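You operate a simulated robot arm through the tools that you are given. There is no shell and no other tool. Be economical: measure what you need, move in short steps, check, and stop when the job is done.

You run a simulated two-armed robot. Do the job below in one go: nothing can be reset, and whatever is moved stays where it is left.

TASK
Put the plug gauge that says "GO" from the goods bench on the top of the grey plate. Put one of the drip cups from the air bench shelf on the top shelf of the parts rack. Shut the station three cabinet door. Turn the step knob to 4. Close the station five cabinet door. Push the station five drawer shut. Put the green crate on the top of the station five control box. Fetch the ring lead from the side table and set it on the top of the station four control box. Pull the station three drawer open. Any order will do. Set down upright: plug gauge.

The check looks at the end state, three seconds after you hand in, the way a careful person would. Anything else that was tipped, shoved, dropped, spilled or broken makes it a failure.

THE ROBOT
Two 7-joint arms with two-finger parallel grippers on one trunk, on a base that drives. Base frame: it is fixed to the floor where the robot stands at the start and does not move with it; the origin is under the middle of the robot, x ahead of it, y to its left, z up. Units: mm, rad, N and s.
The left shoulder is at the start at [36, 101, 1186], the right one opposite. Places, roughly: drip cup (6x6x6 cm) [-800, 600, 400]; green crate [-8000, 500, 750]; plug gauge [750, 0, 750]; ring lead (3x2x3 cm) [-6800, 900, 900]; station five cabinet door [-7300, 600, 400]; station five drawer [-7400, 400, 700]; station three cabinet door [-4600, 400, 400]; station three drawer [-4700, 400, 700]; step knob [-4900, 300, 800]; top of the grey plate (22x15 cm) [-2800, -1500, 820]; top of the station five control box [-7400, 1100, 1600]; top of the station four control box [-6100, 1000, 1600]; top shelf of the parts rack [-300, -1800, 1900]. Payload 2.4 kg a hand.
The tool frame of a hand sits at the grasp point between the pads (the TCP): z along the fingers, y along the line on which they close. The tips reach 24 mm beyond it. Largest opening 68 mm; finger width 17, thickness 10; the body of the gripper, 40 by 70 mm, starts 41 mm behind the TCP.
Orientation is that of the tool frame in the base frame, as [roll, pitch, yaw] about the fixed x, y, z axes, in that order (R = Rz(yaw) Ry(pitch) Rx(roll)). With the fingers straight down and closing along the base's y, the tool's x points along the base's -x, its y along +y and its z along -z.

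THE INTERFACE
- The arms move only by the tool nudge_tool. It takes "left_rows", "right_rows" or both (then of equal length, played together; a hand with none holds still); each is a list of rows, each a list of 2 entries, a list of its own where there are three numbers: the shift along the tool's x, y, z in mm, then the turn, a rotation vector about the tool's x, y, z in rad. In form: [[[dx, dy, dz], [rx, ry, rz]], ...]. A call has 1 to 8 rows; each row shifts and turns the commanded pose from where the row before left it, along the tool's axes as they then stand. "left_grip" and "right_grip" are, for a hand that has rows, the closure, from 0 (fully open) to 1 (shut), set as the call begins (left out, the last holds). Each row takes 0.2 s and may step no farther than 50 mm and 0.15 rad from the row before; otherwise, or with a gripper value out of range, the whole call is refused. Where a pose cannot be reached the arm comes as near as it can. A force on the tool above 40 N (or 10 N above the force at the start of the call, whichever is more), or a blocked arm, ends the call early, and 0.2 s more pass. Each finger travels about 72 mm/s and halts on what it meets, pressing with about 32 N; the grip force reading is that of the motor and also rises with nothing between the fingers. The clock runs only during rows and for 0.2 s after the last one: add rows that do not move to give the fingers time. It gives the time, the measured TCP pose, the force on the tool (base axes), the opening and the grip force at its end, in the units of the frame above (readings bear some noise), with the torque about the TCP (base axes, N m) and any sound that the robot's microphone picked up.
- Cameras (640 x 400 px; columns grow to the right, rows downward): "scene" is now at [118.9, -7.9, 1342.1]; the picture's right is [-0.12, -0.99, 0.00], its down [-0.61, 0.07, -0.79] and it looks along [0.78, -0.10, -0.61] (base axes); focal length 251 px, centre (320, 200). "left" rides on the left gripper at [84, -11, -75] in its tool frame; the picture's right is [0.13, 0.99, 0.00], its down [-0.60, 0.08, -0.79] and it looks along [-0.79, 0.10, 0.61] (tool axes); focal length 251 px, centre (320, 200). "right" rides on the right gripper at [84, 11, -75] in its tool frame; the picture's right is [-0.13, 0.99, 0.00], its down [-0.60, -0.08, -0.79] and it looks along [-0.79, -0.10, 0.61] (tool axes); focal length 251 px, centre (320, 200). There is no depth. A picture from a camera that has moved, and an enlarged one, comes with that camera's place and axes in the base frame and with its lens.
- grab_frame(camera): a new picture of that camera. It takes no simulated time.
- raise_lower(by): slides the trunk up (or, below 0, down) by that many mm; the arms and the scene camera ride with it, the base frame stays. It gives what a move gives, with no picture.
- base_move(legs): drives the robot by 1 to 6 legs, each [ahead, left, turn to the left] in mm, mm and rad, along the robot's own axes; the way and the turn of a leg run together, so that a leg with both is an arc; at most 1500 mm and 3.142 rad a leg. The arms and the cameras ride along, it lands a little off, and it stops where it bumps. It gives what a move gives.
- pan_tilt(pan, tilt): turns the head with the scene camera to pan (to the left, within 1.501 rad either way) and tilt (down, from -0.506 to 1.204), counted from straight ahead of the robot. It gives what a move gives.
- zoom(camera, box): a new picture of the part [left, top, right, bottom] of that camera's present view, enlarged. It takes no simulated time.
- job_done(): hands the job in; it is judged then, once.

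Work in short steps. Places have to be worked out from the pictures, the camera data and where the tool is seen: move nearer, look again, correct. Check each grasp and each placing, and mend what went wrong. You have 196 turns and 192 pictures in all, those below and enlarged ones among them. Open the grippers and draw the arms clear of the work before you hand the job in, unless the task says otherwise; then end with one line.

The tools are called after "Emit:" by a JSON object that holds its "api" and its "payload". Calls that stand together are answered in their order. nudge_tool: Moves the arms, as the interface text tells. Its arguments: {"type":"object","properties":{"left_rows":{"type":"array","items":{"type":"array"}},"left_grip":{"type":"number"},"right_rows":{"type":"array","items":{"type":"array"}},"right_grip":{"type":"number"}},"required":[]} The other tools are called the same way: raise_lower (by) slides the trunk up or down; base_move (legs) drives the base; pan_tilt (pan, tilt) turns the head that bears the scene camera; grab_frame (camera) takes a picture; zoom (camera, box) takes an enlarged picture of a part of a camera's view; job_done () hands the job in.

At the start:

```text
t: 0.0
left_eef_pos: [403.8, 182.9, 1059.6]
left_orientation: [-3.141, 0.0, 3.141]
left_ft_force: [0.5, -0.7, 1.0]
left_ft_torque: [0.01, -0.02, 0.0]
left_gripper_width: 67.8
left_grasp_force: 0.1
right_eef_pos: [397.1, -214.6, 1072.5]
right_orientation: [-3.141, -0.001, -3.141]
right_ft_force: [-0.9, 1.3, 0.2]
right_ft_torque: [-0.01, -0.01, -0.01]
right_gripper_width: 68.0
right_grasp_force: 0.1
trunk travel left (down, up): [-400.0, 450.0]
robot x, y, heading: [0.4, -0.4, -0.001]
head pan, tilt: [-0.122, 0.661]
```

scene: 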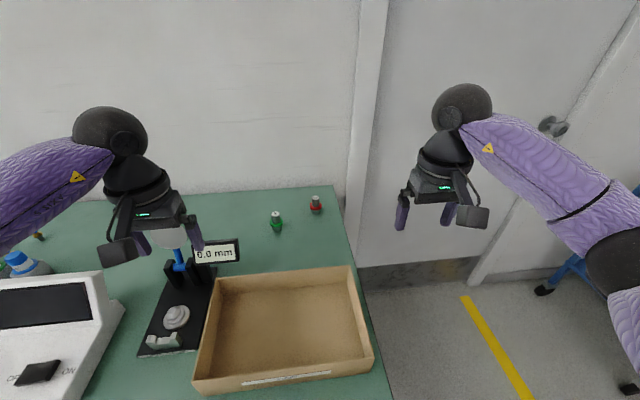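
right: 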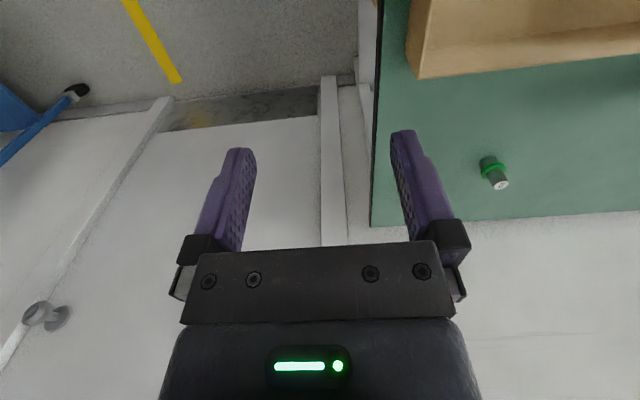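
left: 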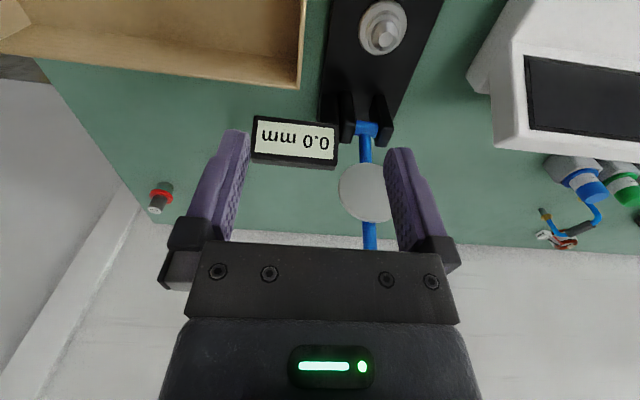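

The bench ahead shows two plug gauges, one green-banded and one red-banded. I zoom in to read them.

Emit:
{"api": "zoom", "payload": {"camera": "scene", "box": [250, 180, 350, 242]}}

Emit:
{"api": "zoom", "payload": {"camera": "right", "box": [450, 130, 540, 186]}}

Emit:
{"api": "zoom", "payload": {"camera": "left", "box": [110, 160, 210, 222]}}

```text
6.40 times, centred on (300, 211) of scene
camera zoom: at [118.9, -7.9, 1342.1], right [-0.12, -0.99, 0.0], down [-0.61, 0.07, -0.79], along [0.78, -0.1, -0.61], focal length 1606 px, centre (448, 130)
```

zoom: 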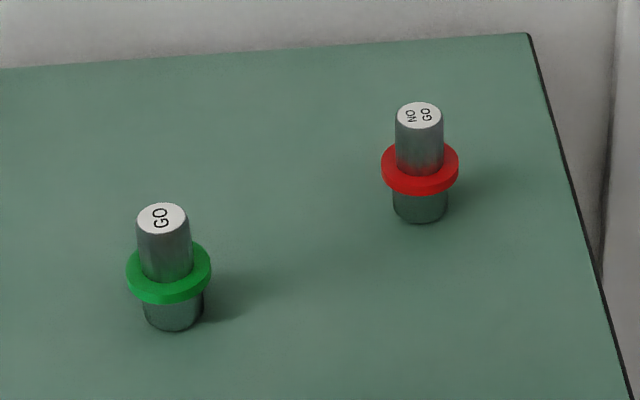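

```text
7.11 times, centred on (495, 158) of right
camera zoom: at [314.4, -204.0, 1146.6], right [0.13, 0.99, 0.0], down [0.6, -0.08, 0.79], along [0.79, -0.1, -0.61], focal length 1788 px, centre (-924, 499)
```

zoom: 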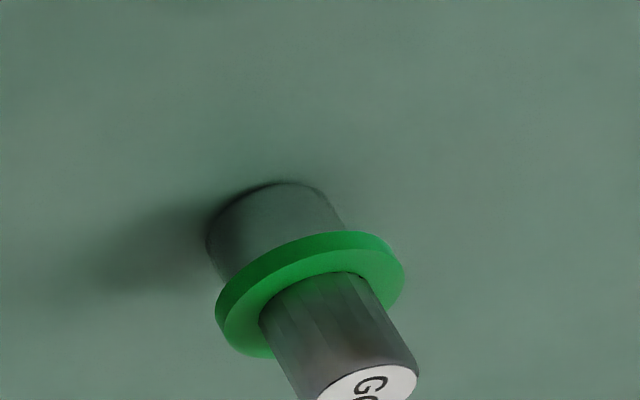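

```text
6.40 times, centred on (160, 191) of left
camera zoom: at [320.2, 172.3, 1134.1], right [-0.13, 0.99, 0.0], down [0.6, 0.08, 0.79], along [0.79, 0.1, -0.61], focal length 1609 px, centre (1344, 258)
```

zoom: 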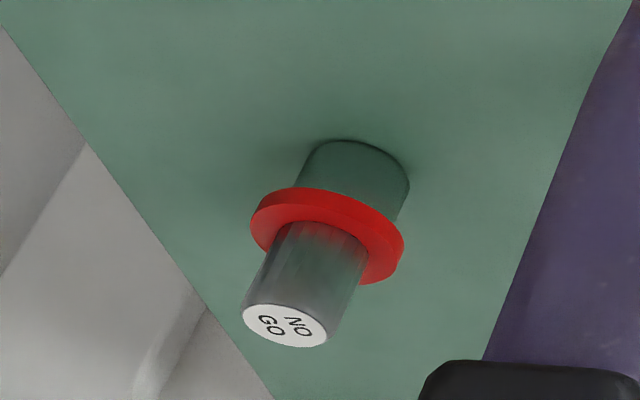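

Green is the GO gauge, with its top near [660, 49, 880] and the bench near z≈823. I check the bench's near edge by tilting the head down.

Emit:
{"api": "pan_tilt", "payload": {"pan": 0, "tilt": 1.1}}

Emit:
{"api": "grab_frame", "payload": {"camera": "scene"}}

```text
t: 0.9
left_eef_pos: [403.9, 184.3, 1060.5]
left_orientation: [3.141, -0.001, 3.141]
left_ft_force: [0.1, 0.1, -0.3]
left_ft_torque: [-0.02, 0.0, 0.0]
left_gripper_width: 68.0
left_grasp_force: 0.1
right_eef_pos: [397.5, -215.9, 1073.2]
right_orientation: [-3.141, -0.001, -3.141]
right_ft_force: [-0.2, -0.8, -0.2]
right_ft_torque: [-0.01, -0.01, 0.03]
right_gripper_width: 68.1
right_grasp_force: 0.1
trunk travel left (down, up): [-400.0, 450.0]
robot x, y, heading: [-1.7, -2.1, -0.001]
head pan, tilt: [0.0, 1.1]
```

```text
185 pictures are left
camera scene: at [96.4, 2.6, 1308.9], right [0.0, -1.0, 0.0], down [-0.89, 0.0, -0.45], along [0.45, 0.0, -0.89], focal length 251 px, centre (320, 200)
```

scene: 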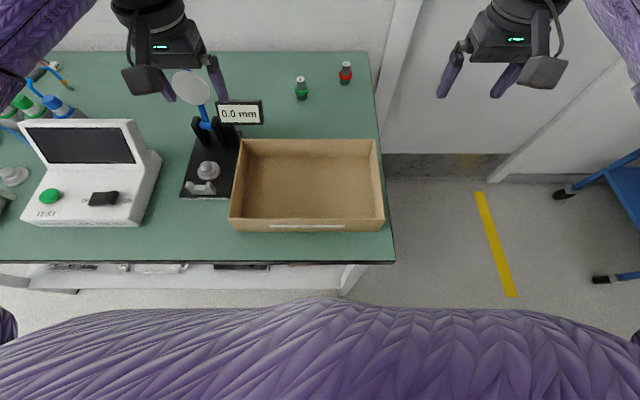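

The bench's front edge is at x≈208, so the gauge is about 450 mm in. I test how far the right arm reaches forward in free air.

Emit:
{"api": "nudge_tool", "payload": {"right_rows": [[[-50, 0, 0], [0, 0, 0]], [[-50, 0, 0], [0, 0, 0]], [[-50, 0, 0], [0, 0, 0]], [[-50, 0, 0], [0, 0, 0]]]}}

```text
t: 1.9
left_eef_pos: [404.4, 182.7, 1059.4]
left_orientation: [3.14, -0.001, 3.141]
left_ft_force: [1.3, 0.7, 0.1]
left_ft_torque: [0.0, 0.0, 0.02]
left_gripper_width: 68.0
left_grasp_force: 0.1
right_eef_pos: [490.6, -213.3, 1068.0]
right_orientation: [-3.141, 0.0, 3.141]
right_ft_force: [-0.4, 0.6, -0.7]
right_ft_torque: [0.01, 0.02, 0.04]
right_gripper_width: 68.1
right_grasp_force: 0.0
right hand out of reach, approached as far as the arm can: row 2, 3, 4
trunk travel left (down, up): [-400.0, 450.0]
robot x, y, heading: [-0.0, -2.1, -0.001]
head pan, tilt: [0.0, 1.1]
```

With the tool down, the arm reaches only about 490 mm from the shoulder, so I'll come at the gauge from the bench's free right side (edge at y≈-140). First I look right to check the floor is clear.

Emit:
{"api": "nudge_tool", "payload": {"right_rows": [[[50, 0, 0], [0, 0, 0]], [[50, 0, 0], [0, 0, 0]], [[0, 0, 0], [0, 0, 0]]]}}

Emit:
{"api": "pan_tilt", "payload": {"pan": -1.2, "tilt": 0.5}}

Emit:
{"api": "grab_frame", "payload": {"camera": "scene"}}

```text
t: 2.7
left_eef_pos: [403.5, 184.2, 1059.8]
left_orientation: [3.14, -0.002, -3.14]
left_ft_force: [0.6, -0.4, 0.6]
left_ft_torque: [0.02, 0.0, 0.0]
left_gripper_width: 68.0
left_grasp_force: 0.1
right_eef_pos: [389.6, -214.3, 1067.4]
right_orientation: [3.141, -0.001, 3.14]
right_ft_force: [0.2, 0.6, 0.4]
right_ft_torque: [-0.01, 0.01, 0.0]
right_gripper_width: 68.0
right_grasp_force: 0.0
trunk travel left (down, up): [-400.0, 450.0]
robot x, y, heading: [2.4, -1.4, 0.003]
head pan, tilt: [0.0, 1.1]
```

```text
t: 4.1
left_eef_pos: [404.3, 184.0, 1059.3]
left_orientation: [-3.141, 0.001, 3.141]
left_ft_force: [-0.6, 0.0, 0.0]
left_ft_torque: [0.01, 0.02, 0.01]
left_gripper_width: 68.1
left_grasp_force: 0.0
right_eef_pos: [390.5, -213.5, 1067.7]
right_orientation: [3.141, 0.001, -3.141]
right_ft_force: [0.4, -0.5, 0.4]
right_ft_torque: [0.0, -0.01, 0.0]
right_gripper_width: 67.7
right_grasp_force: 0.1
trunk travel left (down, up): [-400.0, 450.0]
robot x, y, heading: [0.0, 0.9, 0.001]
head pan, tilt: [-1.201, 0.499]
```

```text
184 pictures are left
camera scene: at [66.2, -82.2, 1356.5], right [-0.93, -0.36, 0.0], down [-0.17, 0.45, -0.88], along [0.32, -0.82, -0.48], focal length 251 px, centre (320, 200)
```

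scene: 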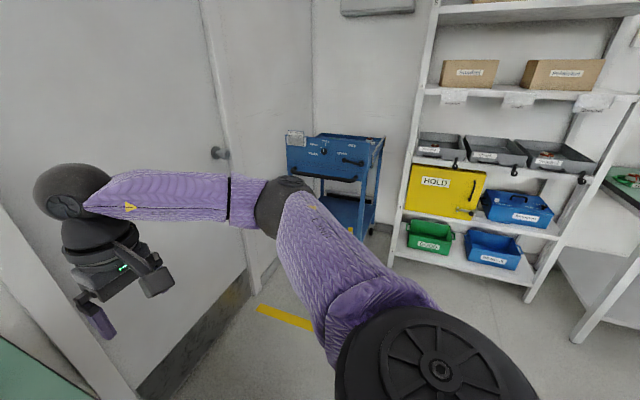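

The floor to the right is clear, with the trolley and rack farther back. I drive right, turn left to face +y, then strafe to sit beside the bench.

Emit:
{"api": "base_move", "payload": {"legs": [[0, -750, 0], [0, 0, 1.5708], [0, -500, 0]]}}

Emit:
{"api": "pan_tilt", "payload": {"pan": 0, "tilt": 0.8}}

Emit:
{"api": "grab_frame", "payload": {"camera": "scene"}}

```text
t: 14.5
left_eef_pos: [324.1, -349.8, 1060.0]
left_orientation: [-3.141, 0.0, -1.582]
left_ft_force: [-0.1, 0.0, -0.5]
left_ft_torque: [0.02, -0.01, -0.01]
left_gripper_width: 68.0
left_grasp_force: 0.1
right_eef_pos: [721.2, -368.2, 1067.1]
right_orientation: [-3.141, -0.002, -1.58]
right_ft_force: [0.2, -0.6, 0.6]
right_ft_torque: [-0.01, 0.0, 0.03]
right_gripper_width: 68.1
right_grasp_force: 0.1
trunk travel left (down, up): [-400.0, 450.0]
robot x, y, heading: [502.2, -755.8, 1.558]
head pan, tilt: [-1.201, 0.499]
```

```text
t: 15.9
left_eef_pos: [323.9, -349.2, 1059.7]
left_orientation: [-3.14, 0.001, -1.58]
left_ft_force: [0.1, -0.1, 0.1]
left_ft_torque: [0.0, 0.0, -0.01]
left_gripper_width: 68.2
left_grasp_force: 0.0
right_eef_pos: [721.0, -367.3, 1068.0]
right_orientation: [-3.141, 0.0, -1.58]
right_ft_force: [0.5, -0.3, 0.3]
right_ft_torque: [0.03, 0.0, 0.01]
right_gripper_width: 68.1
right_grasp_force: 0.0
trunk travel left (down, up): [-400.0, 450.0]
robot x, y, heading: [502.7, -755.5, 1.561]
head pan, tilt: [0.0, 0.799]
```

```text
183 pictures are left
camera scene: at [505.6, -640.4, 1330.6], right [1.0, -0.01, 0.0], down [-0.01, -0.72, -0.7], along [0.01, 0.7, -0.72], focal length 251 px, centre (320, 200)
```

scene: 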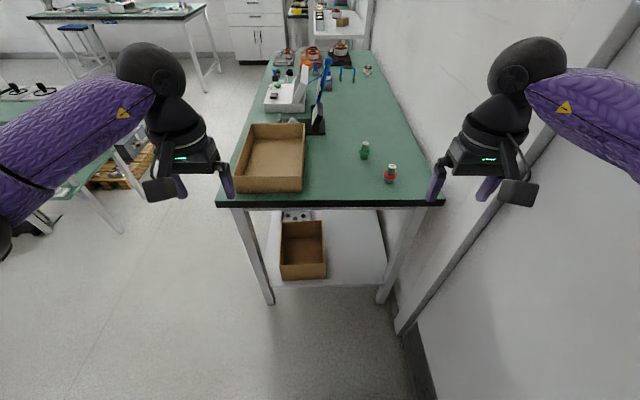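

The gauges are clearly visible at GO≈(657,45) and NO GO≈(712,-76). I raise both hands so they clear the bench, then drive forward and lower the trunk.

Emit:
{"api": "nudge_tool", "payload": {"left_rows": [[[0, 0, -50], [0, 0, 0]], [[0, 0, -50], [0, 0, 0]], [[30, 0, -50], [0, 0, 0]], [[40, 0, -30], [0, 0, 0]], [[50, 0, 0], [0, 0, 0]]], "right_rows": [[[0, 0, -50], [0, 0, 0]], [[0, 0, -50], [0, 0, 0]], [[0, 0, -50], [0, 0, 0]], [[0, 0, -20], [0, 0, 0]], [[0, 0, 0], [0, 0, 0]]]}}

Emit:
{"api": "base_move", "payload": {"legs": [[300, 0, 0]]}}

Emit:
{"api": "raise_lower", "payload": {"by": -200}}

Emit:
{"api": "grab_frame", "payload": {"camera": "right"}}

Emit:
{"api": "grab_frame", "payload": {"camera": "scene"}}

```text
refused: row 3 steps farther than a row can; nothing moved
```

```text
t: 17.9
left_eef_pos: [326.7, -46.6, 1059.3]
left_orientation: [-3.141, -0.002, -1.582]
left_ft_force: [0.6, 0.1, 0.4]
left_ft_torque: [0.01, 0.02, -0.03]
left_gripper_width: 68.0
left_grasp_force: 0.1
right_eef_pos: [725.2, -64.8, 1068.0]
right_orientation: [-3.141, -0.002, -1.582]
right_ft_force: [0.1, 0.0, 0.2]
right_ft_torque: [-0.03, -0.01, 0.02]
right_gripper_width: 68.0
right_grasp_force: 0.1
trunk travel left (down, up): [-400.0, 450.0]
robot x, y, heading: [507.5, -452.3, 1.564]
head pan, tilt: [0.0, 0.799]
```

```text
t: 19.6
left_eef_pos: [317.6, -49.6, 886.6]
left_orientation: [-3.132, 0.009, -1.577]
left_ft_force: [1.1, 1.9, 11.2]
left_ft_torque: [-0.02, 0.53, -0.07]
left_gripper_width: 66.8
left_grasp_force: 0.1
right_eef_pos: [713.8, -66.6, 893.0]
right_orientation: [-3.132, -0.001, -1.576]
right_ft_force: [0.1, -0.5, -0.3]
right_ft_torque: [0.04, 0.02, -0.02]
right_gripper_width: 67.9
right_grasp_force: 0.1
trunk travel left (down, up): [-225.0, 624.0]
robot x, y, heading: [505.3, -452.3, 1.568]
head pan, tilt: [0.0, 0.799]
stopped: the force on the tool passed its limit at 58 N (the readings are from after the stop); the commanded pose is now the measured one
```

```text
182 pictures are left
camera right: at [703.0, -150.4, 968.2], right [-0.99, 0.13, -0.01], down [0.07, 0.6, 0.79], along [0.11, 0.79, -0.61], focal length 251 px, centre (320, 200)
```

right: 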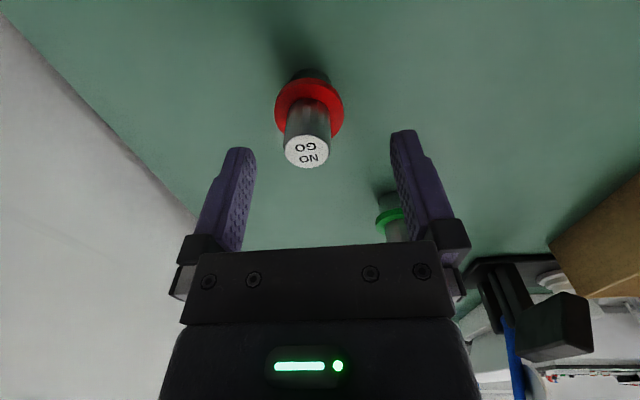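

```text
181 pictures are left
camera scene: at [498.8, -307.5, 1153.7], right [1.0, -0.01, 0.01], down [0.0, -0.71, -0.7], along [0.01, 0.7, -0.71], focal length 251 px, centre (320, 200)
```

scene: 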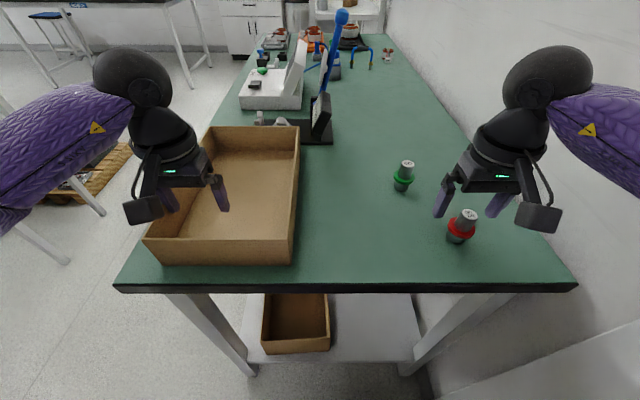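

My combined call was refused and the trunk drop put the left hand on the tray edge, so I'll no longer chain dependent moves. I lift both hands straight up now.

Emit:
{"api": "nudge_tool", "payload": {"left_rows": [[[0, 0, -40], [0, 0, 0]], [[0, 0, -50], [0, 0, 0]], [[0, 0, -50], [0, 0, 0]]], "right_rows": [[[0, 0, -40], [0, 0, 0]], [[0, 0, -40], [0, 0, 0]], [[0, 0, 0], [0, 0, 0]]]}}

Emit:
{"api": "grab_frame", "payload": {"camera": "scene"}}

```text
t: 20.4
left_eef_pos: [324.7, -48.0, 1026.3]
left_orientation: [-3.14, 0.005, -1.579]
left_ft_force: [1.5, -0.3, 0.1]
left_ft_torque: [0.01, 0.03, 0.0]
left_gripper_width: 68.2
left_grasp_force: 0.0
right_eef_pos: [722.4, -64.0, 971.8]
right_orientation: [3.141, -0.004, -1.578]
right_ft_force: [-0.4, 0.5, -0.9]
right_ft_torque: [-0.01, -0.03, -0.01]
right_gripper_width: 68.0
right_grasp_force: 0.1
trunk travel left (down, up): [-225.0, 624.0]
robot x, y, heading: [506.5, -454.7, 1.563]
head pan, tilt: [0.0, 0.799]
```

```text
180 pictures are left
camera scene: at [508.6, -303.9, 1153.6], right [1.0, -0.01, 0.0], down [-0.01, -0.72, -0.7], along [0.01, 0.7, -0.72], focal length 251 px, centre (320, 200)
```

scene: 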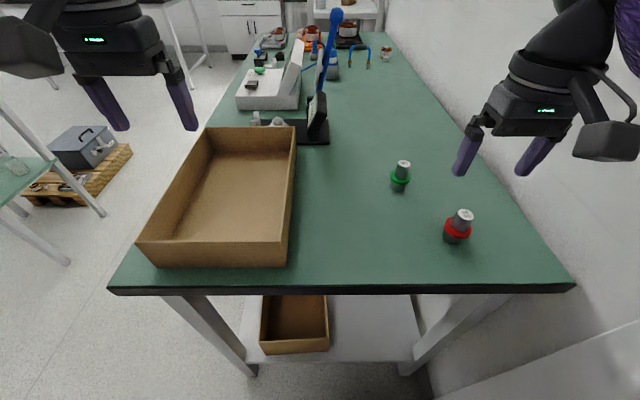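

The tray looks undisturbed. I triangulate the GO gauge at (659,49), and move the right hand over it at the present height.

Emit:
{"api": "nudge_tool", "payload": {"right_rows": [[[-40, 22, 0], [0, 0, 0]], [[-40, 22, 0], [0, 0, 0]], [[-33, 18, 0], [0, 0, 0]], [[0, 0, 0], [0, 0, 0]]]}}

Emit:
{"api": "grab_frame", "payload": {"camera": "right"}}

Emit:
{"api": "grab_frame", "payload": {"camera": "scene"}}

```text
t: 21.4
left_eef_pos: [323.4, -47.6, 1024.7]
left_orientation: [-3.139, 0.003, -1.58]
left_ft_force: [0.1, 0.5, 0.4]
left_ft_torque: [-0.03, 0.02, -0.02]
left_gripper_width: 67.9
left_grasp_force: 0.1
right_eef_pos: [659.1, 49.7, 969.7]
right_orientation: [-3.138, -0.005, -1.576]
right_ft_force: [0.3, -0.3, -0.1]
right_ft_torque: [-0.01, 0.04, 0.03]
right_gripper_width: 68.1
right_grasp_force: 0.2
trunk travel left (down, up): [-225.0, 624.0]
robot x, y, heading: [502.3, -454.4, 1.566]
head pan, tilt: [0.0, 0.799]
```

```text
179 pictures are left
camera right: at [649.7, -34.0, 1045.5], right [-0.99, 0.13, 0.0], down [0.08, 0.61, 0.79], along [0.11, 0.78, -0.61], focal length 251 px, centre (320, 200)
```

right: 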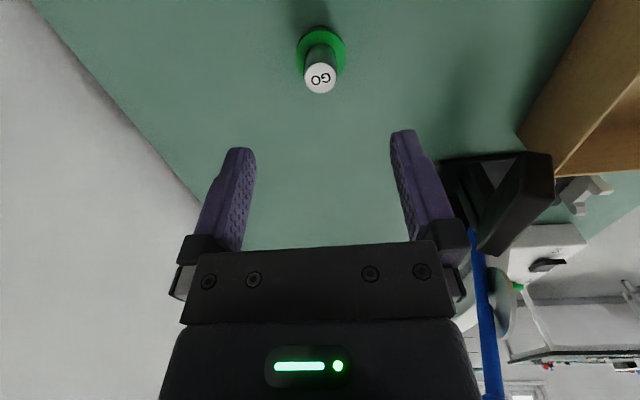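

```text
178 pictures are left
camera scene: at [507.6, -303.7, 1153.6], right [1.0, -0.01, 0.0], down [-0.01, -0.72, -0.7], along [0.01, 0.7, -0.72], focal length 251 px, centre (320, 200)
```

scene: 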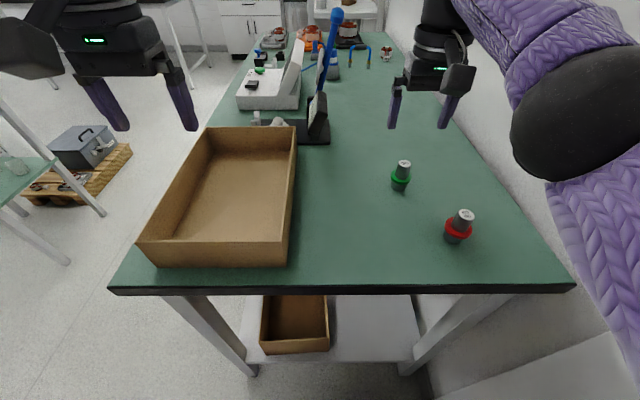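

The camera puts the gauge centred at about (660.5,47), so a slight correction is needed. I then descend to z≈878, with the fingertips just above the green ring.

Emit:
{"api": "nudge_tool", "payload": {"right_rows": [[[2, -1, 30], [0, 0, 0]], [[0, 0, 30], [0, 0, 0]], [[0, 0, 20], [0, 0, 0]], [[0, 0, 10], [0, 0, 0]], [[0, 0, 0], [0, 0, 0]]]}}

Emit:
{"api": "grab_frame", "payload": {"camera": "right"}}

Emit:
{"api": "zoom", "payload": {"camera": "scene", "box": [350, 110, 478, 190]}}

```text
t: 22.6
left_eef_pos: [323.9, -45.7, 1025.6]
left_orientation: [3.141, 0.004, -1.58]
left_ft_force: [0.6, -0.7, 0.7]
left_ft_torque: [-0.02, 0.02, 0.03]
left_gripper_width: 68.0
left_grasp_force: 0.1
right_eef_pos: [660.6, 46.4, 881.8]
right_orientation: [-3.141, -0.004, -1.578]
right_ft_force: [-0.5, -0.5, -0.1]
right_ft_torque: [0.02, 0.01, 0.01]
right_gripper_width: 68.0
right_grasp_force: 0.0
trunk travel left (down, up): [-225.0, 624.0]
robot x, y, heading: [505.3, -450.8, 1.56]
head pan, tilt: [0.0, 0.799]
```

```text
177 pictures are left
camera right: at [651.2, -36.6, 955.7], right [-0.99, 0.14, 0.0], down [0.08, 0.61, 0.79], along [0.11, 0.78, -0.61], focal length 251 px, centre (320, 200)
```

right: 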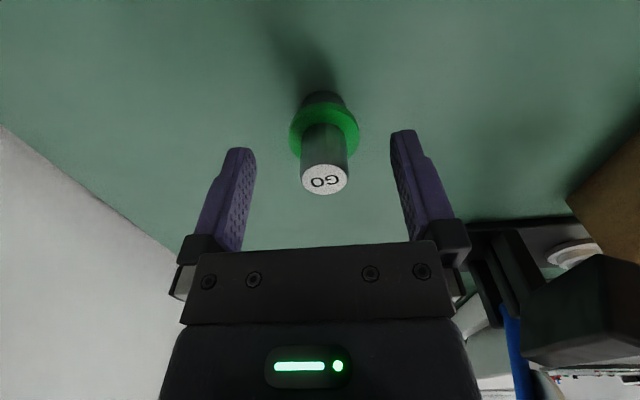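

```text
5.00 times, centred on (414, 150) of scene
camera zoom: at [507.8, -303.8, 1153.6], right [1.0, -0.01, 0.0], down [-0.01, -0.72, -0.7], along [0.01, 0.7, -0.72], focal length 1255 px, centre (-150, 450)
```

zoom: 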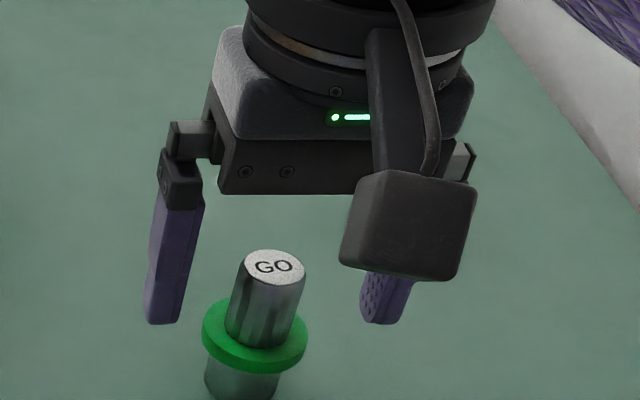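

The TCP is centred on the gauge top, with the top at z≈880 and the ring top around 848. I lower 5 mm more and close.

Emit:
{"api": "nudge_tool", "payload": {"right_rows": [[[0, 0, 5], [0, 0, 0]], [[0, 0, 0], [0, 0, 0]]]}}

Emit:
{"api": "nudge_tool", "payload": {"right_rows": [[[0, 0, 0], [0, 0, 0]], [[0, 0, 0], [0, 0, 0]], [[0, 0, 0], [0, 0, 0]], [[0, 0, 0], [0, 0, 0]]], "right_grip": 1}}

Emit:
{"api": "grab_frame", "payload": {"camera": "right"}}

```text
t: 23.2
left_eef_pos: [323.7, -47.2, 1025.1]
left_orientation: [-3.141, 0.003, -1.579]
left_ft_force: [0.2, 0.8, 1.0]
left_ft_torque: [0.0, -0.01, -0.03]
left_gripper_width: 68.1
left_grasp_force: 0.1
right_eef_pos: [660.6, 47.4, 875.9]
right_orientation: [3.141, -0.004, -1.579]
right_ft_force: [0.1, 0.4, 0.8]
right_ft_torque: [0.0, 0.0, 0.02]
right_gripper_width: 67.9
right_grasp_force: 0.0
trunk travel left (down, up): [-225.0, 624.0]
robot x, y, heading: [507.5, -452.7, 1.565]
head pan, tilt: [0.0, 0.799]
```

```text
t: 24.2
left_eef_pos: [323.3, -46.9, 1026.5]
left_orientation: [-3.139, 0.003, -1.579]
left_ft_force: [0.9, 0.2, -0.6]
left_ft_torque: [0.0, 0.0, -0.03]
left_gripper_width: 67.9
left_grasp_force: 0.1
right_eef_pos: [660.8, 48.0, 875.6]
right_orientation: [-3.14, -0.004, -1.578]
right_ft_force: [0.8, 0.5, 2.2]
right_ft_torque: [0.06, 0.01, -0.03]
right_gripper_width: 22.2
right_grasp_force: 32.0
trunk travel left (down, up): [-225.0, 624.0]
robot x, y, heading: [504.9, -451.4, 1.557]
head pan, tilt: [0.0, 0.799]
```

```text
175 pictures are left
camera right: at [651.0, -36.6, 950.8], right [-0.99, 0.14, 0.0], down [0.08, 0.61, 0.79], along [0.11, 0.78, -0.61], focal length 251 px, centre (320, 200)
```

right: 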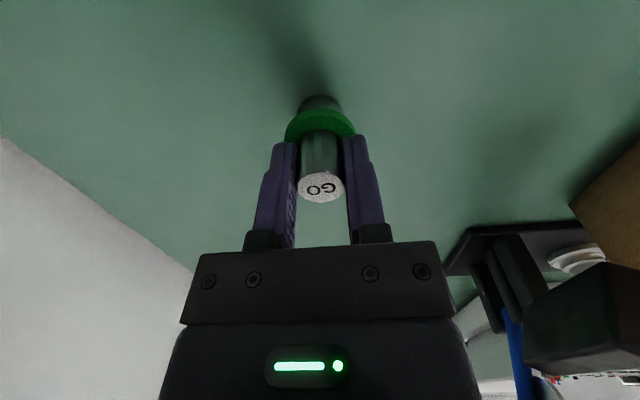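

Grip is firm at 22 mm. I lift straight up.

Emit:
{"api": "nudge_tool", "payload": {"right_rows": [[[0, 0, -30], [0, 0, 0]], [[0, 0, -40], [0, 0, 0]], [[0, 0, -40], [0, 0, 0]], [[0, 0, -40], [0, 0, 0]]]}}

Emit:
{"api": "base_move", "payload": {"legs": [[-450, 0, 0]]}}

Emit:
{"api": "pan_tilt", "payload": {"pan": 1.45, "tilt": 0.4}}

Emit:
{"api": "grab_frame", "payload": {"camera": "scene"}}

```text
t: 25.2
left_eef_pos: [323.8, -46.9, 1025.8]
left_orientation: [-3.14, 0.004, -1.579]
left_ft_force: [-0.4, 0.7, -0.1]
left_ft_torque: [0.0, -0.01, 0.0]
left_gripper_width: 67.9
left_grasp_force: 0.1
right_eef_pos: [652.2, 34.7, 1015.8]
right_orientation: [3.141, -0.004, -1.576]
right_ft_force: [0.0, -0.3, -2.0]
right_ft_torque: [-0.02, 0.02, 0.03]
right_gripper_width: 22.1
right_grasp_force: 32.1
right hand out of reach, approached as far as the arm can: row 4
trunk travel left (down, up): [-225.0, 624.0]
robot x, y, heading: [505.9, -449.8, 1.562]
head pan, tilt: [0.0, 0.799]
```

```text
t: 27.9
left_eef_pos: [321.3, -494.1, 1025.3]
left_orientation: [-3.141, 0.003, -1.582]
left_ft_force: [-0.2, -0.3, -0.2]
left_ft_torque: [-0.03, -0.02, 0.01]
left_gripper_width: 68.0
left_grasp_force: 0.1
right_eef_pos: [651.2, -411.5, 1013.2]
right_orientation: [3.141, -0.006, -1.58]
right_ft_force: [0.8, -0.3, -1.7]
right_ft_torque: [0.01, -0.02, 0.02]
right_gripper_width: 22.4
right_grasp_force: 32.4
trunk travel left (down, up): [-225.0, 624.0]
robot x, y, heading: [504.0, -898.2, 1.562]
head pan, tilt: [0.0, 0.799]
```

```text
t: 29.5
left_eef_pos: [321.1, -494.3, 1026.6]
left_orientation: [-3.138, 0.003, -1.582]
left_ft_force: [0.5, -0.3, -0.2]
left_ft_torque: [-0.01, 0.0, 0.05]
left_gripper_width: 67.9
left_grasp_force: 0.1
right_eef_pos: [650.0, -411.4, 1014.7]
right_orientation: [3.141, -0.005, -1.579]
right_ft_force: [0.3, -0.4, -1.4]
right_ft_torque: [0.0, 0.0, -0.02]
right_gripper_width: 22.4
right_grasp_force: 31.9
trunk travel left (down, up): [-225.0, 624.0]
robot x, y, heading: [504.1, -903.4, 1.562]
head pan, tilt: [1.45, 0.4]
```

```text
174 pictures are left
camera scene: at [411.4, -819.6, 1188.7], right [0.13, 0.99, 0.0], down [0.39, -0.05, -0.92], along [-0.91, 0.12, -0.39], focal length 251 px, centre (320, 200)
```

scene: 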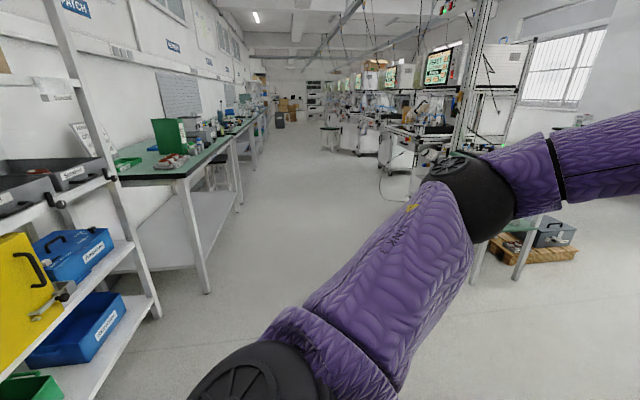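

The corridor is clear, with the bench front along the left at y≈-1380. I turn to face -x and drive to x≈-2700, staying near y≈-850.

Emit:
{"api": "base_move", "payload": {"legs": [[0, 0, 1.571], [1500, 0, 0], [1500, 0, 0], [200, 0, 0]]}}

Emit:
{"api": "pan_tilt", "payload": {"pan": 1.3, "tilt": 0.5}}

Emit:
{"api": "grab_frame", "payload": {"camera": "scene"}}

```text
t: 49.1
left_eef_pos: [-3117.3, -1079.0, 1025.5]
left_orientation: [-3.139, 0.003, 0.006]
left_ft_force: [0.2, 0.7, -0.3]
left_ft_torque: [0.02, 0.01, 0.01]
left_gripper_width: 68.0
left_grasp_force: 0.0
right_eef_pos: [-3203.6, -750.9, 1012.9]
right_orientation: [-3.141, -0.006, 0.008]
right_ft_force: [0.0, 0.7, -1.7]
right_ft_torque: [-0.01, -0.01, 0.0]
right_gripper_width: 22.2
right_grasp_force: 31.6
trunk travel left (down, up): [-225.0, 624.0]
robot x, y, heading: [-2717.3, -893.0, -3.133]
head pan, tilt: [1.45, 0.4]
```

```text
t: 49.8
left_eef_pos: [-3117.1, -1079.3, 1026.1]
left_orientation: [-3.139, 0.004, 0.005]
left_ft_force: [0.4, 0.0, 0.7]
left_ft_torque: [-0.01, 0.01, 0.02]
left_gripper_width: 68.2
left_grasp_force: 0.0
right_eef_pos: [-3204.7, -751.9, 1013.9]
right_orientation: [3.14, -0.007, 0.006]
right_ft_force: [0.0, 0.5, -1.6]
right_ft_torque: [0.01, 0.01, -0.03]
right_gripper_width: 22.3
right_grasp_force: 31.8
trunk travel left (down, up): [-225.0, 624.0]
robot x, y, heading: [-2713.4, -891.7, -3.134]
head pan, tilt: [1.3, 0.499]
```

```text
173 pictures are left
camera scene: at [-2801.7, -978.2, 1179.6], right [-0.96, 0.26, 0.0], down [0.13, 0.46, -0.88], along [-0.23, -0.85, -0.48], focal length 251 px, centre (320, 200)
```

scene: 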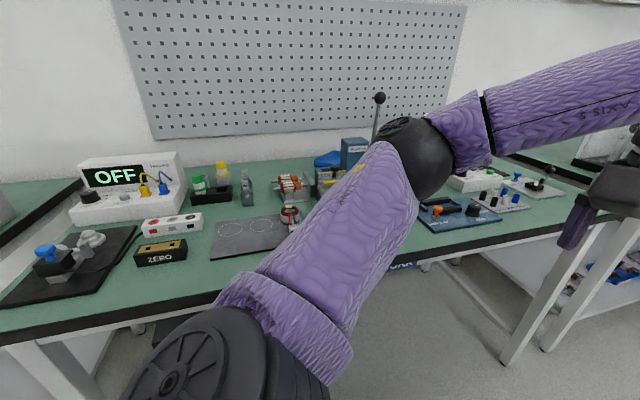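

The grey plate is just left of my arm on the bench (edge y≈-1310). I shift away from the bench a bit, turn to face it, and look.

Emit:
{"api": "base_move", "payload": {"legs": [[0, -150, 0], [0, 0, 1.571]]}}

Emit:
{"api": "pan_tilt", "payload": {"pan": 0, "tilt": 0.7}}

Emit:
{"api": "grab_frame", "payload": {"camera": "scene"}}

```text
t: 55.0
left_eef_pos: [-2524.2, -1145.4, 1025.9]
left_orientation: [-3.14, 0.004, 1.583]
left_ft_force: [1.2, 0.3, 0.2]
left_ft_torque: [-0.02, 0.02, -0.02]
left_gripper_width: 68.0
left_grasp_force: 0.1
right_eef_pos: [-2850.3, -1236.5, 1013.9]
right_orientation: [-3.14, -0.007, 1.586]
right_ft_force: [-0.4, 0.0, -1.5]
right_ft_torque: [0.01, -0.01, -0.02]
right_gripper_width: 22.3
right_grasp_force: 31.8
trunk travel left (down, up): [-225.0, 624.0]
robot x, y, heading: [-2715.3, -747.7, -1.562]
head pan, tilt: [1.3, 0.499]
```

```text
t: 56.5
left_eef_pos: [-2522.7, -1146.3, 1026.3]
left_orientation: [-3.141, 0.004, 1.585]
left_ft_force: [0.6, -0.5, 0.2]
left_ft_torque: [-0.03, 0.0, 0.0]
left_gripper_width: 68.3
left_grasp_force: 0.0
right_eef_pos: [-2850.6, -1234.9, 1013.6]
right_orientation: [3.141, -0.004, 1.587]
right_ft_force: [-0.4, -0.4, -1.2]
right_ft_torque: [0.04, -0.01, -0.02]
right_gripper_width: 22.3
right_grasp_force: 32.4
trunk travel left (down, up): [-225.0, 624.0]
robot x, y, heading: [-2715.9, -741.8, -1.553]
head pan, tilt: [0.0, 0.7]
```

```text
172 pictures are left
camera scene: at [-2710.4, -891.9, 1161.8], right [-1.0, -0.02, 0.0], down [-0.01, 0.64, -0.76], along [0.01, -0.76, -0.64], focal length 251 px, centre (320, 200)
```

scene: 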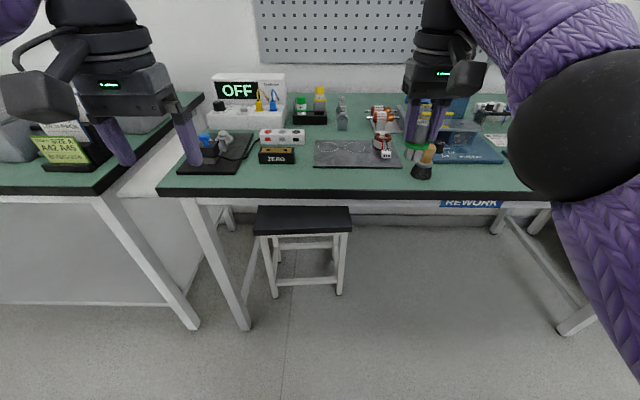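

The plate appears centred about (357,153). I zoom on it.

Emit:
{"api": "zoom", "payload": {"camera": "scene", "box": [290, 100, 450, 200]}}

```text
4.00 times, centred on (370, 150) of scene
camera zoom: at [-2710.4, -891.9, 1161.8], right [-1.0, -0.02, 0.0], down [-0.01, 0.64, -0.76], along [0.01, -0.76, -0.64], focal length 1004 px, centre (120, 400)
```

zoom: 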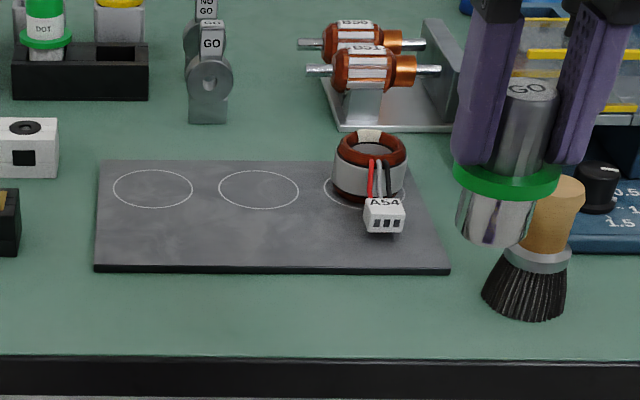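

Plate spans y -1415..-1560, x -2690..-2905, with a coil on its right end. I will set the gauge at about (-2770,-1465) on the clear left-middle part, so I drive forward and shift left.

Emit:
{"api": "base_move", "payload": {"legs": [[0, 75, -0.015], [280, 0, 0]]}}

Emit:
{"api": "grab_frame", "payload": {"camera": "scene"}}

Emit:
{"api": "grab_frame", "payload": {"camera": "right"}}

```text
t: 59.0
left_eef_pos: [-2455.7, -1426.4, 1024.8]
left_orientation: [-3.139, 0.004, 1.57]
left_ft_force: [0.2, 0.0, 0.2]
left_ft_torque: [0.0, -0.02, -0.05]
left_gripper_width: 67.8
left_grasp_force: 0.0
right_eef_pos: [-2782.9, -1511.6, 1013.7]
right_orientation: [3.141, -0.005, 1.571]
right_ft_force: [0.0, 0.6, -0.8]
right_ft_torque: [0.01, 0.01, 0.0]
right_gripper_width: 22.2
right_grasp_force: 32.2
trunk travel left (down, up): [-225.0, 624.0]
robot x, y, heading: [-2639.9, -1019.1, -1.571]
head pan, tilt: [0.0, 0.7]
```

```text
170 pictures are left
camera scene: at [-2638.2, -1170.1, 1161.8], right [-1.0, 0.0, 0.0], down [0.0, 0.64, -0.76], along [0.0, -0.76, -0.64], focal length 251 px, centre (320, 200)
```

scene: 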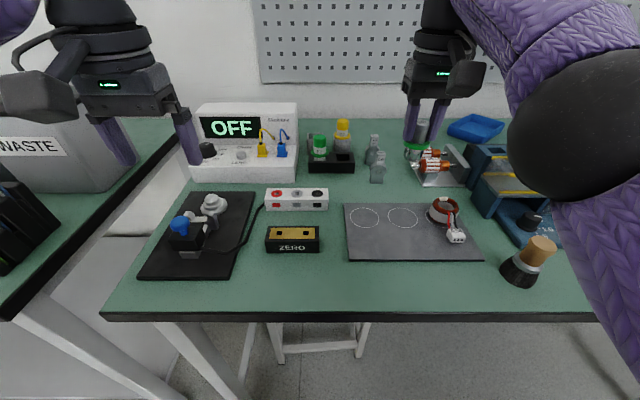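

```text
169 pictures are left
camera right: at [-2771.9, -1427.8, 1088.5], right [0.99, -0.13, 0.0], down [-0.08, -0.61, 0.79], along [-0.1, -0.78, -0.61], focal length 251 px, centre (320, 200)
```

right: 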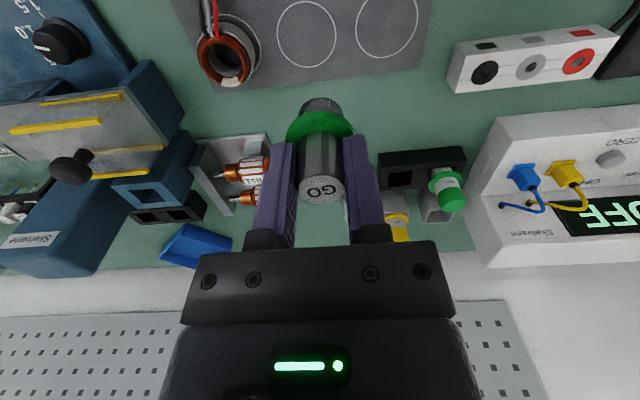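

The target on the plate is about (-2753,-1461). I move over it and lower to about 17 mm above expected contact.

Emit:
{"api": "nudge_tool", "payload": {"right_rows": [[[25, 15, 0], [0, 0, 0]], [[25, 15, 0], [0, 0, 0]], [[0, 0, 40], [0, 0, 0]], [[0, 0, 40], [0, 0, 0]], [[0, 0, 30], [0, 0, 0]], [[0, 0, 0], [0, 0, 0]]]}}

Emit:
{"api": "zoom", "payload": {"camera": "scene", "box": [330, 140, 490, 270]}}

```text
t: 60.5
left_eef_pos: [-2457.2, -1425.9, 1026.7]
left_orientation: [-3.14, 0.007, 1.569]
left_ft_force: [-0.1, 0.5, 0.1]
left_ft_torque: [0.0, 0.01, 0.01]
left_gripper_width: 68.0
left_grasp_force: 0.1
right_eef_pos: [-2754.2, -1460.2, 903.8]
right_orientation: [3.141, -0.005, 1.57]
right_ft_force: [0.0, 0.6, -1.3]
right_ft_torque: [-0.03, 0.03, -0.02]
right_gripper_width: 22.3
right_grasp_force: 32.5
trunk travel left (down, up): [-225.0, 624.0]
robot x, y, heading: [-2634.9, -1023.6, -1.572]
head pan, tilt: [0.0, 0.7]
```

```text
3.08 times, centred on (410, 205) of scene
camera zoom: at [-2638.3, -1169.9, 1161.8], right [-1.0, 0.0, 0.0], down [0.0, 0.64, -0.76], along [0.0, -0.76, -0.64], focal length 772 px, centre (43, 185)
```

zoom: 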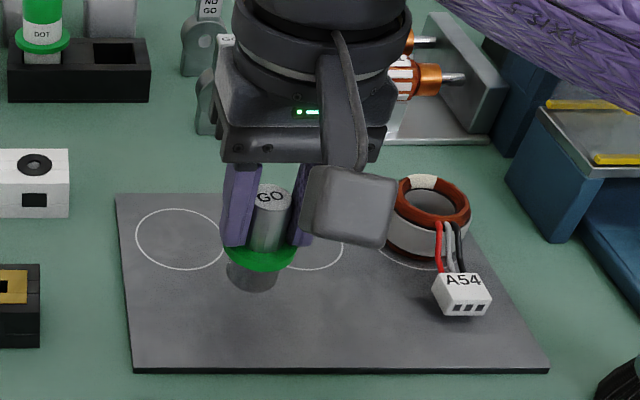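

The gauge hangs upright over the clear part of the plate. I lower in small steps, watching force.

Emit:
{"api": "nudge_tool", "payload": {"right_rows": [[[0, 0, 6], [0, 0, 0]], [[0, 0, 4], [0, 0, 0]], [[0, 0, 3], [0, 0, 0]], [[0, 0, 3], [0, 0, 0]]]}}

Emit:
{"api": "nudge_tool", "payload": {"right_rows": [[[0, 0, 2], [0, 0, 0]], [[0, 0, 2], [0, 0, 0]]]}}

```text
t: 61.5
left_eef_pos: [-2454.9, -1425.8, 1024.8]
left_orientation: [-3.139, 0.004, 1.568]
left_ft_force: [0.4, 0.9, 0.1]
left_ft_torque: [0.03, -0.03, -0.04]
left_gripper_width: 68.0
left_grasp_force: 0.1
right_eef_pos: [-2754.2, -1460.0, 888.7]
right_orientation: [-3.141, -0.005, 1.57]
right_ft_force: [-0.3, 1.3, -1.9]
right_ft_torque: [-0.02, 0.01, 0.03]
right_gripper_width: 22.2
right_grasp_force: 31.9
trunk travel left (down, up): [-225.0, 624.0]
robot x, y, heading: [-2636.8, -1019.7, -1.577]
head pan, tilt: [0.0, 0.7]
```

```text
t: 62.0
left_eef_pos: [-2455.5, -1426.1, 1025.4]
left_orientation: [-3.14, 0.007, 1.571]
left_ft_force: [-0.2, 0.1, -0.1]
left_ft_torque: [0.02, -0.02, 0.01]
left_gripper_width: 68.2
left_grasp_force: 0.1
right_eef_pos: [-2755.0, -1461.4, 884.3]
right_orientation: [-3.139, -0.004, 1.571]
right_ft_force: [0.2, 0.6, -2.0]
right_ft_torque: [0.03, -0.01, -0.05]
right_gripper_width: 22.2
right_grasp_force: 32.3
trunk travel left (down, up): [-225.0, 624.0]
robot x, y, heading: [-2640.8, -1025.2, -1.577]
head pan, tilt: [0.0, 0.7]
```

No contact yet at 884, so I go lower by small steps.

Emit:
{"api": "nudge_tool", "payload": {"right_rows": [[[0, 0, 2], [0, 0, 0]], [[0, 0, 2], [0, 0, 0]], [[0, 0, 0], [0, 0, 0]]]}}

Emit:
{"api": "zoom", "payload": {"camera": "scene", "box": [340, 160, 440, 240]}}

```text
t: 62.9
left_eef_pos: [-2455.7, -1425.0, 1027.6]
left_orientation: [-3.139, 0.005, 1.569]
left_ft_force: [-0.6, -0.5, -0.4]
left_ft_torque: [-0.03, 0.0, -0.01]
left_gripper_width: 67.7
left_grasp_force: 0.0
right_eef_pos: [-2755.0, -1459.9, 883.4]
right_orientation: [3.14, 0.0, 1.571]
right_ft_force: [-1.9, -6.5, 26.4]
right_ft_torque: [-0.43, 0.07, -0.01]
right_gripper_width: 22.5
right_grasp_force: 32.0
trunk travel left (down, up): [-225.0, 624.0]
robot x, y, heading: [-2637.8, -1020.6, -1.573]
head pan, tilt: [0.0, 0.7]
```

```text
5.00 times, centred on (390, 200) of scene
camera zoom: at [-2638.0, -1168.8, 1162.3], right [-1.0, 0.0, 0.0], down [0.0, 0.64, -0.77], along [0.0, -0.77, -0.64], focal length 1255 px, centre (-30, 200)
```

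zoom: 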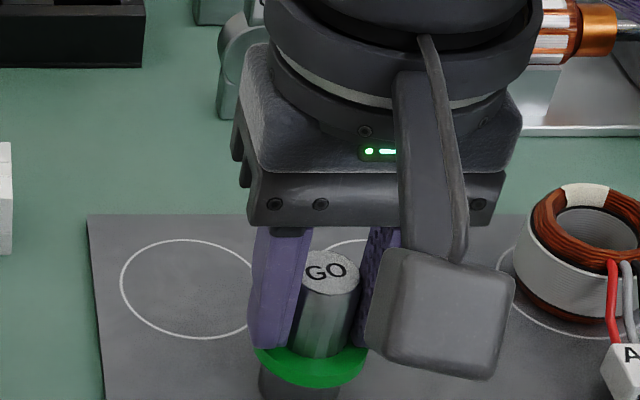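

Contact was made at z≈883 with 26 N. I ease up 2 mm, then open the gripper.

Emit:
{"api": "nudge_tool", "payload": {"right_rows": [[[0, 0, -2.5], [0, 0, 0]], [[0, 0, 0], [0, 0, 0]]]}}

Emit:
{"api": "nudge_tool", "payload": {"right_rows": [[[0, 0, 0], [0, 0, 0]], [[0, 0, 0], [0, 0, 0]], [[0, 0, 0], [0, 0, 0]], [[0, 0, 0], [0, 0, 0]]], "right_grip": 0}}

Emit:
{"api": "nudge_tool", "payload": {"right_rows": [[[0, 0, -30], [0, 0, 0]], [[0, 0, -40], [0, 0, 0]], [[0, 0, -40], [0, 0, 0]]]}}

Emit:
{"api": "zoom", "payload": {"camera": "scene", "box": [330, 140, 490, 270]}}

```text
t: 63.5
left_eef_pos: [-2455.6, -1426.7, 1026.2]
left_orientation: [-3.14, 0.006, 1.568]
left_ft_force: [-0.2, 1.3, -0.2]
left_ft_torque: [-0.01, -0.01, -0.01]
left_gripper_width: 68.2
left_grasp_force: 0.0
right_eef_pos: [-2753.9, -1460.8, 881.6]
right_orientation: [-3.139, -0.005, 1.571]
right_ft_force: [-0.2, -3.9, 8.6]
right_ft_torque: [-0.27, -0.05, -0.07]
right_gripper_width: 22.0
right_grasp_force: 31.5
trunk travel left (down, up): [-225.0, 624.0]
robot x, y, heading: [-2638.7, -1022.4, -1.571]
head pan, tilt: [0.0, 0.7]
```

```text
t: 64.5
left_eef_pos: [-2454.9, -1426.1, 1025.8]
left_orientation: [-3.14, 0.006, 1.57]
left_ft_force: [-0.1, 0.6, 0.0]
left_ft_torque: [-0.02, -0.01, -0.01]
left_gripper_width: 68.2
left_grasp_force: 0.0
right_eef_pos: [-2755.8, -1460.9, 882.2]
right_orientation: [3.142, -0.006, 1.572]
right_ft_force: [-0.3, 0.1, -0.2]
right_ft_torque: [-0.02, 0.01, -0.01]
right_gripper_width: 67.9
right_grasp_force: 0.1
trunk travel left (down, up): [-225.0, 624.0]
robot x, y, heading: [-2638.9, -1019.2, -1.573]
head pan, tilt: [0.0, 0.7]
```

```text
t: 65.2
left_eef_pos: [-2456.7, -1425.8, 1025.9]
left_orientation: [-3.139, 0.004, 1.569]
left_ft_force: [-0.2, -0.4, 0.4]
left_ft_torque: [0.0, 0.0, 0.01]
left_gripper_width: 68.3
left_grasp_force: 0.1
right_eef_pos: [-2755.7, -1460.8, 993.1]
right_orientation: [-3.141, -0.005, 1.57]
right_ft_force: [-0.3, -0.4, -0.4]
right_ft_torque: [-0.01, -0.03, 0.0]
right_gripper_width: 67.9
right_grasp_force: 0.1
trunk travel left (down, up): [-225.0, 624.0]
robot x, y, heading: [-2640.0, -1022.2, -1.571]
head pan, tilt: [0.0, 0.7]
```

```text
3.08 times, centred on (410, 205) of scene
camera zoom: at [-2638.2, -1169.7, 1161.9], right [-1.0, 0.0, 0.0], down [0.0, 0.64, -0.76], along [0.0, -0.76, -0.64], focal length 772 px, centre (43, 185)
```

zoom: 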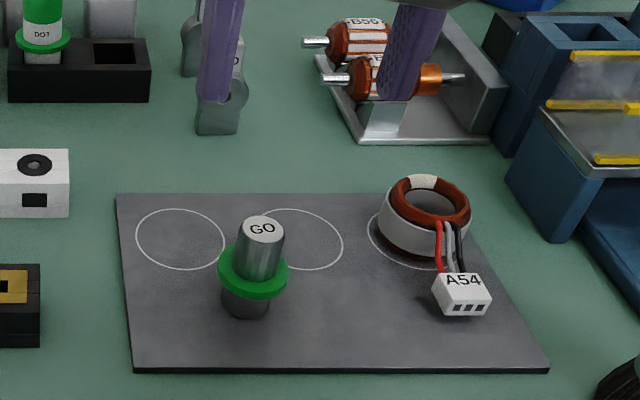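

The GO gauge stands upright on the plate. I back off, turn toward -x and look ahead and to the right at the stations.

Emit:
{"api": "base_move", "payload": {"legs": [[-350, 0, 0], [0, 0, -1.571], [900, 0, 0]]}}

Emit:
{"api": "pan_tilt", "payload": {"pan": -0.7, "tilt": 0.35}}

Emit:
{"api": "grab_frame", "payload": {"camera": "scene"}}

```text
t: 75.7
left_eef_pos: [-3948.9, -840.2, 1025.1]
left_orientation: [-3.141, 0.005, -0.012]
left_ft_force: [-0.1, 0.0, 1.0]
left_ft_torque: [0.02, 0.04, -0.01]
left_gripper_width: 67.9
left_grasp_force: 0.0
right_eef_pos: [-3980.0, -540.2, 991.5]
right_orientation: [-3.141, -0.006, -0.009]
right_ft_force: [0.8, 0.2, 0.1]
right_ft_torque: [0.0, 0.01, 0.0]
right_gripper_width: 68.0
right_grasp_force: 0.1
trunk travel left (down, up): [-225.0, 624.0]
robot x, y, heading: [-3543.2, -659.4, 3.129]
head pan, tilt: [0.0, 0.7]
```

```text
t: 76.8
left_eef_pos: [-3948.3, -840.3, 1025.2]
left_orientation: [-3.14, 0.005, -0.011]
left_ft_force: [0.3, 0.0, 0.0]
left_ft_torque: [-0.03, -0.01, 0.01]
left_gripper_width: 68.2
left_grasp_force: 0.0
right_eef_pos: [-3979.2, -541.3, 991.9]
right_orientation: [-3.141, -0.005, -0.01]
right_ft_force: [-0.1, 0.1, -0.3]
right_ft_torque: [0.0, -0.01, -0.03]
right_gripper_width: 68.0
right_grasp_force: 0.1
trunk travel left (down, up): [-225.0, 624.0]
robot x, y, heading: [-3543.2, -660.1, 3.128]
head pan, tilt: [-0.7, 0.351]
```

```text
165 pictures are left
camera scene: at [-3676.7, -596.7, 1193.2], right [0.65, 0.76, 0.0], down [0.26, -0.22, -0.94], along [-0.71, 0.61, -0.34], focal length 251 px, centre (320, 200)
```

scene: 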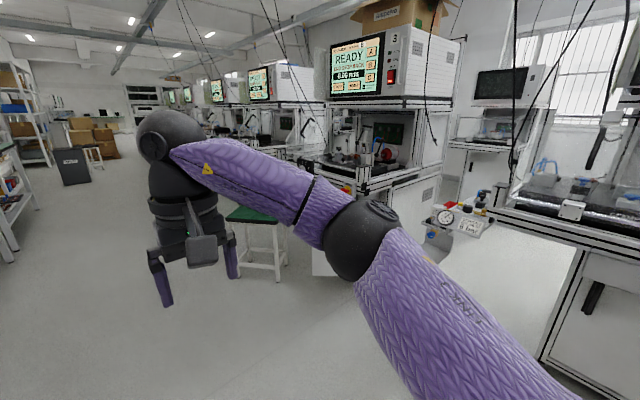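

Station 3 is ahead on the right, with a stool around (-5250,0). I drive to x≈-4700 and turn to face it.

Emit:
{"api": "base_move", "payload": {"legs": [[1150, 0, 0], [0, 0, -1.56]]}}

Emit:
{"api": "pan_tilt", "payload": {"pan": 0, "tilt": 0.5}}

Emit:
{"api": "grab_frame", "payload": {"camera": "scene"}}

```text
t: 86.5
left_eef_pos: [-4863.8, -236.5, 1024.6]
left_orientation: [-3.14, 0.005, -1.591]
left_ft_force: [0.6, 0.2, 0.1]
left_ft_torque: [-0.01, 0.03, 0.01]
left_gripper_width: 68.0
left_grasp_force: 0.1
right_eef_pos: [-4563.6, -206.8, 992.7]
right_orientation: [-3.141, -0.004, -1.587]
right_ft_force: [-0.3, 0.2, 0.2]
right_ft_torque: [0.03, 0.01, -0.01]
right_gripper_width: 68.0
right_grasp_force: 0.1
trunk travel left (down, up): [-225.0, 624.0]
robot x, y, heading: [-4684.3, -644.4, 1.55]
head pan, tilt: [-0.7, 0.351]
```

```text
t: 87.5
left_eef_pos: [-4863.3, -236.4, 1025.4]
left_orientation: [-3.139, 0.005, -1.589]
left_ft_force: [0.1, -0.7, -1.0]
left_ft_torque: [-0.02, -0.01, 0.02]
left_gripper_width: 67.7
left_grasp_force: 0.0
right_eef_pos: [-4563.1, -207.7, 993.0]
right_orientation: [-3.142, -0.005, -1.589]
right_ft_force: [0.1, -0.3, 0.5]
right_ft_torque: [0.0, 0.0, 0.01]
right_gripper_width: 68.0
right_grasp_force: 0.1
trunk travel left (down, up): [-225.0, 624.0]
robot x, y, heading: [-4685.8, -646.7, 1.552]
head pan, tilt: [0.0, 0.499]
```

```text
164 pictures are left
camera scene: at [-4682.3, -484.9, 1179.6], right [1.0, -0.02, 0.0], down [-0.01, -0.48, -0.88], along [0.02, 0.88, -0.48], focal length 251 px, centre (320, 200)
```

scene: 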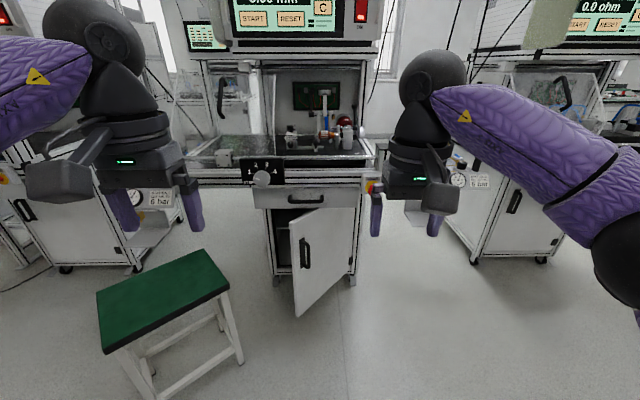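

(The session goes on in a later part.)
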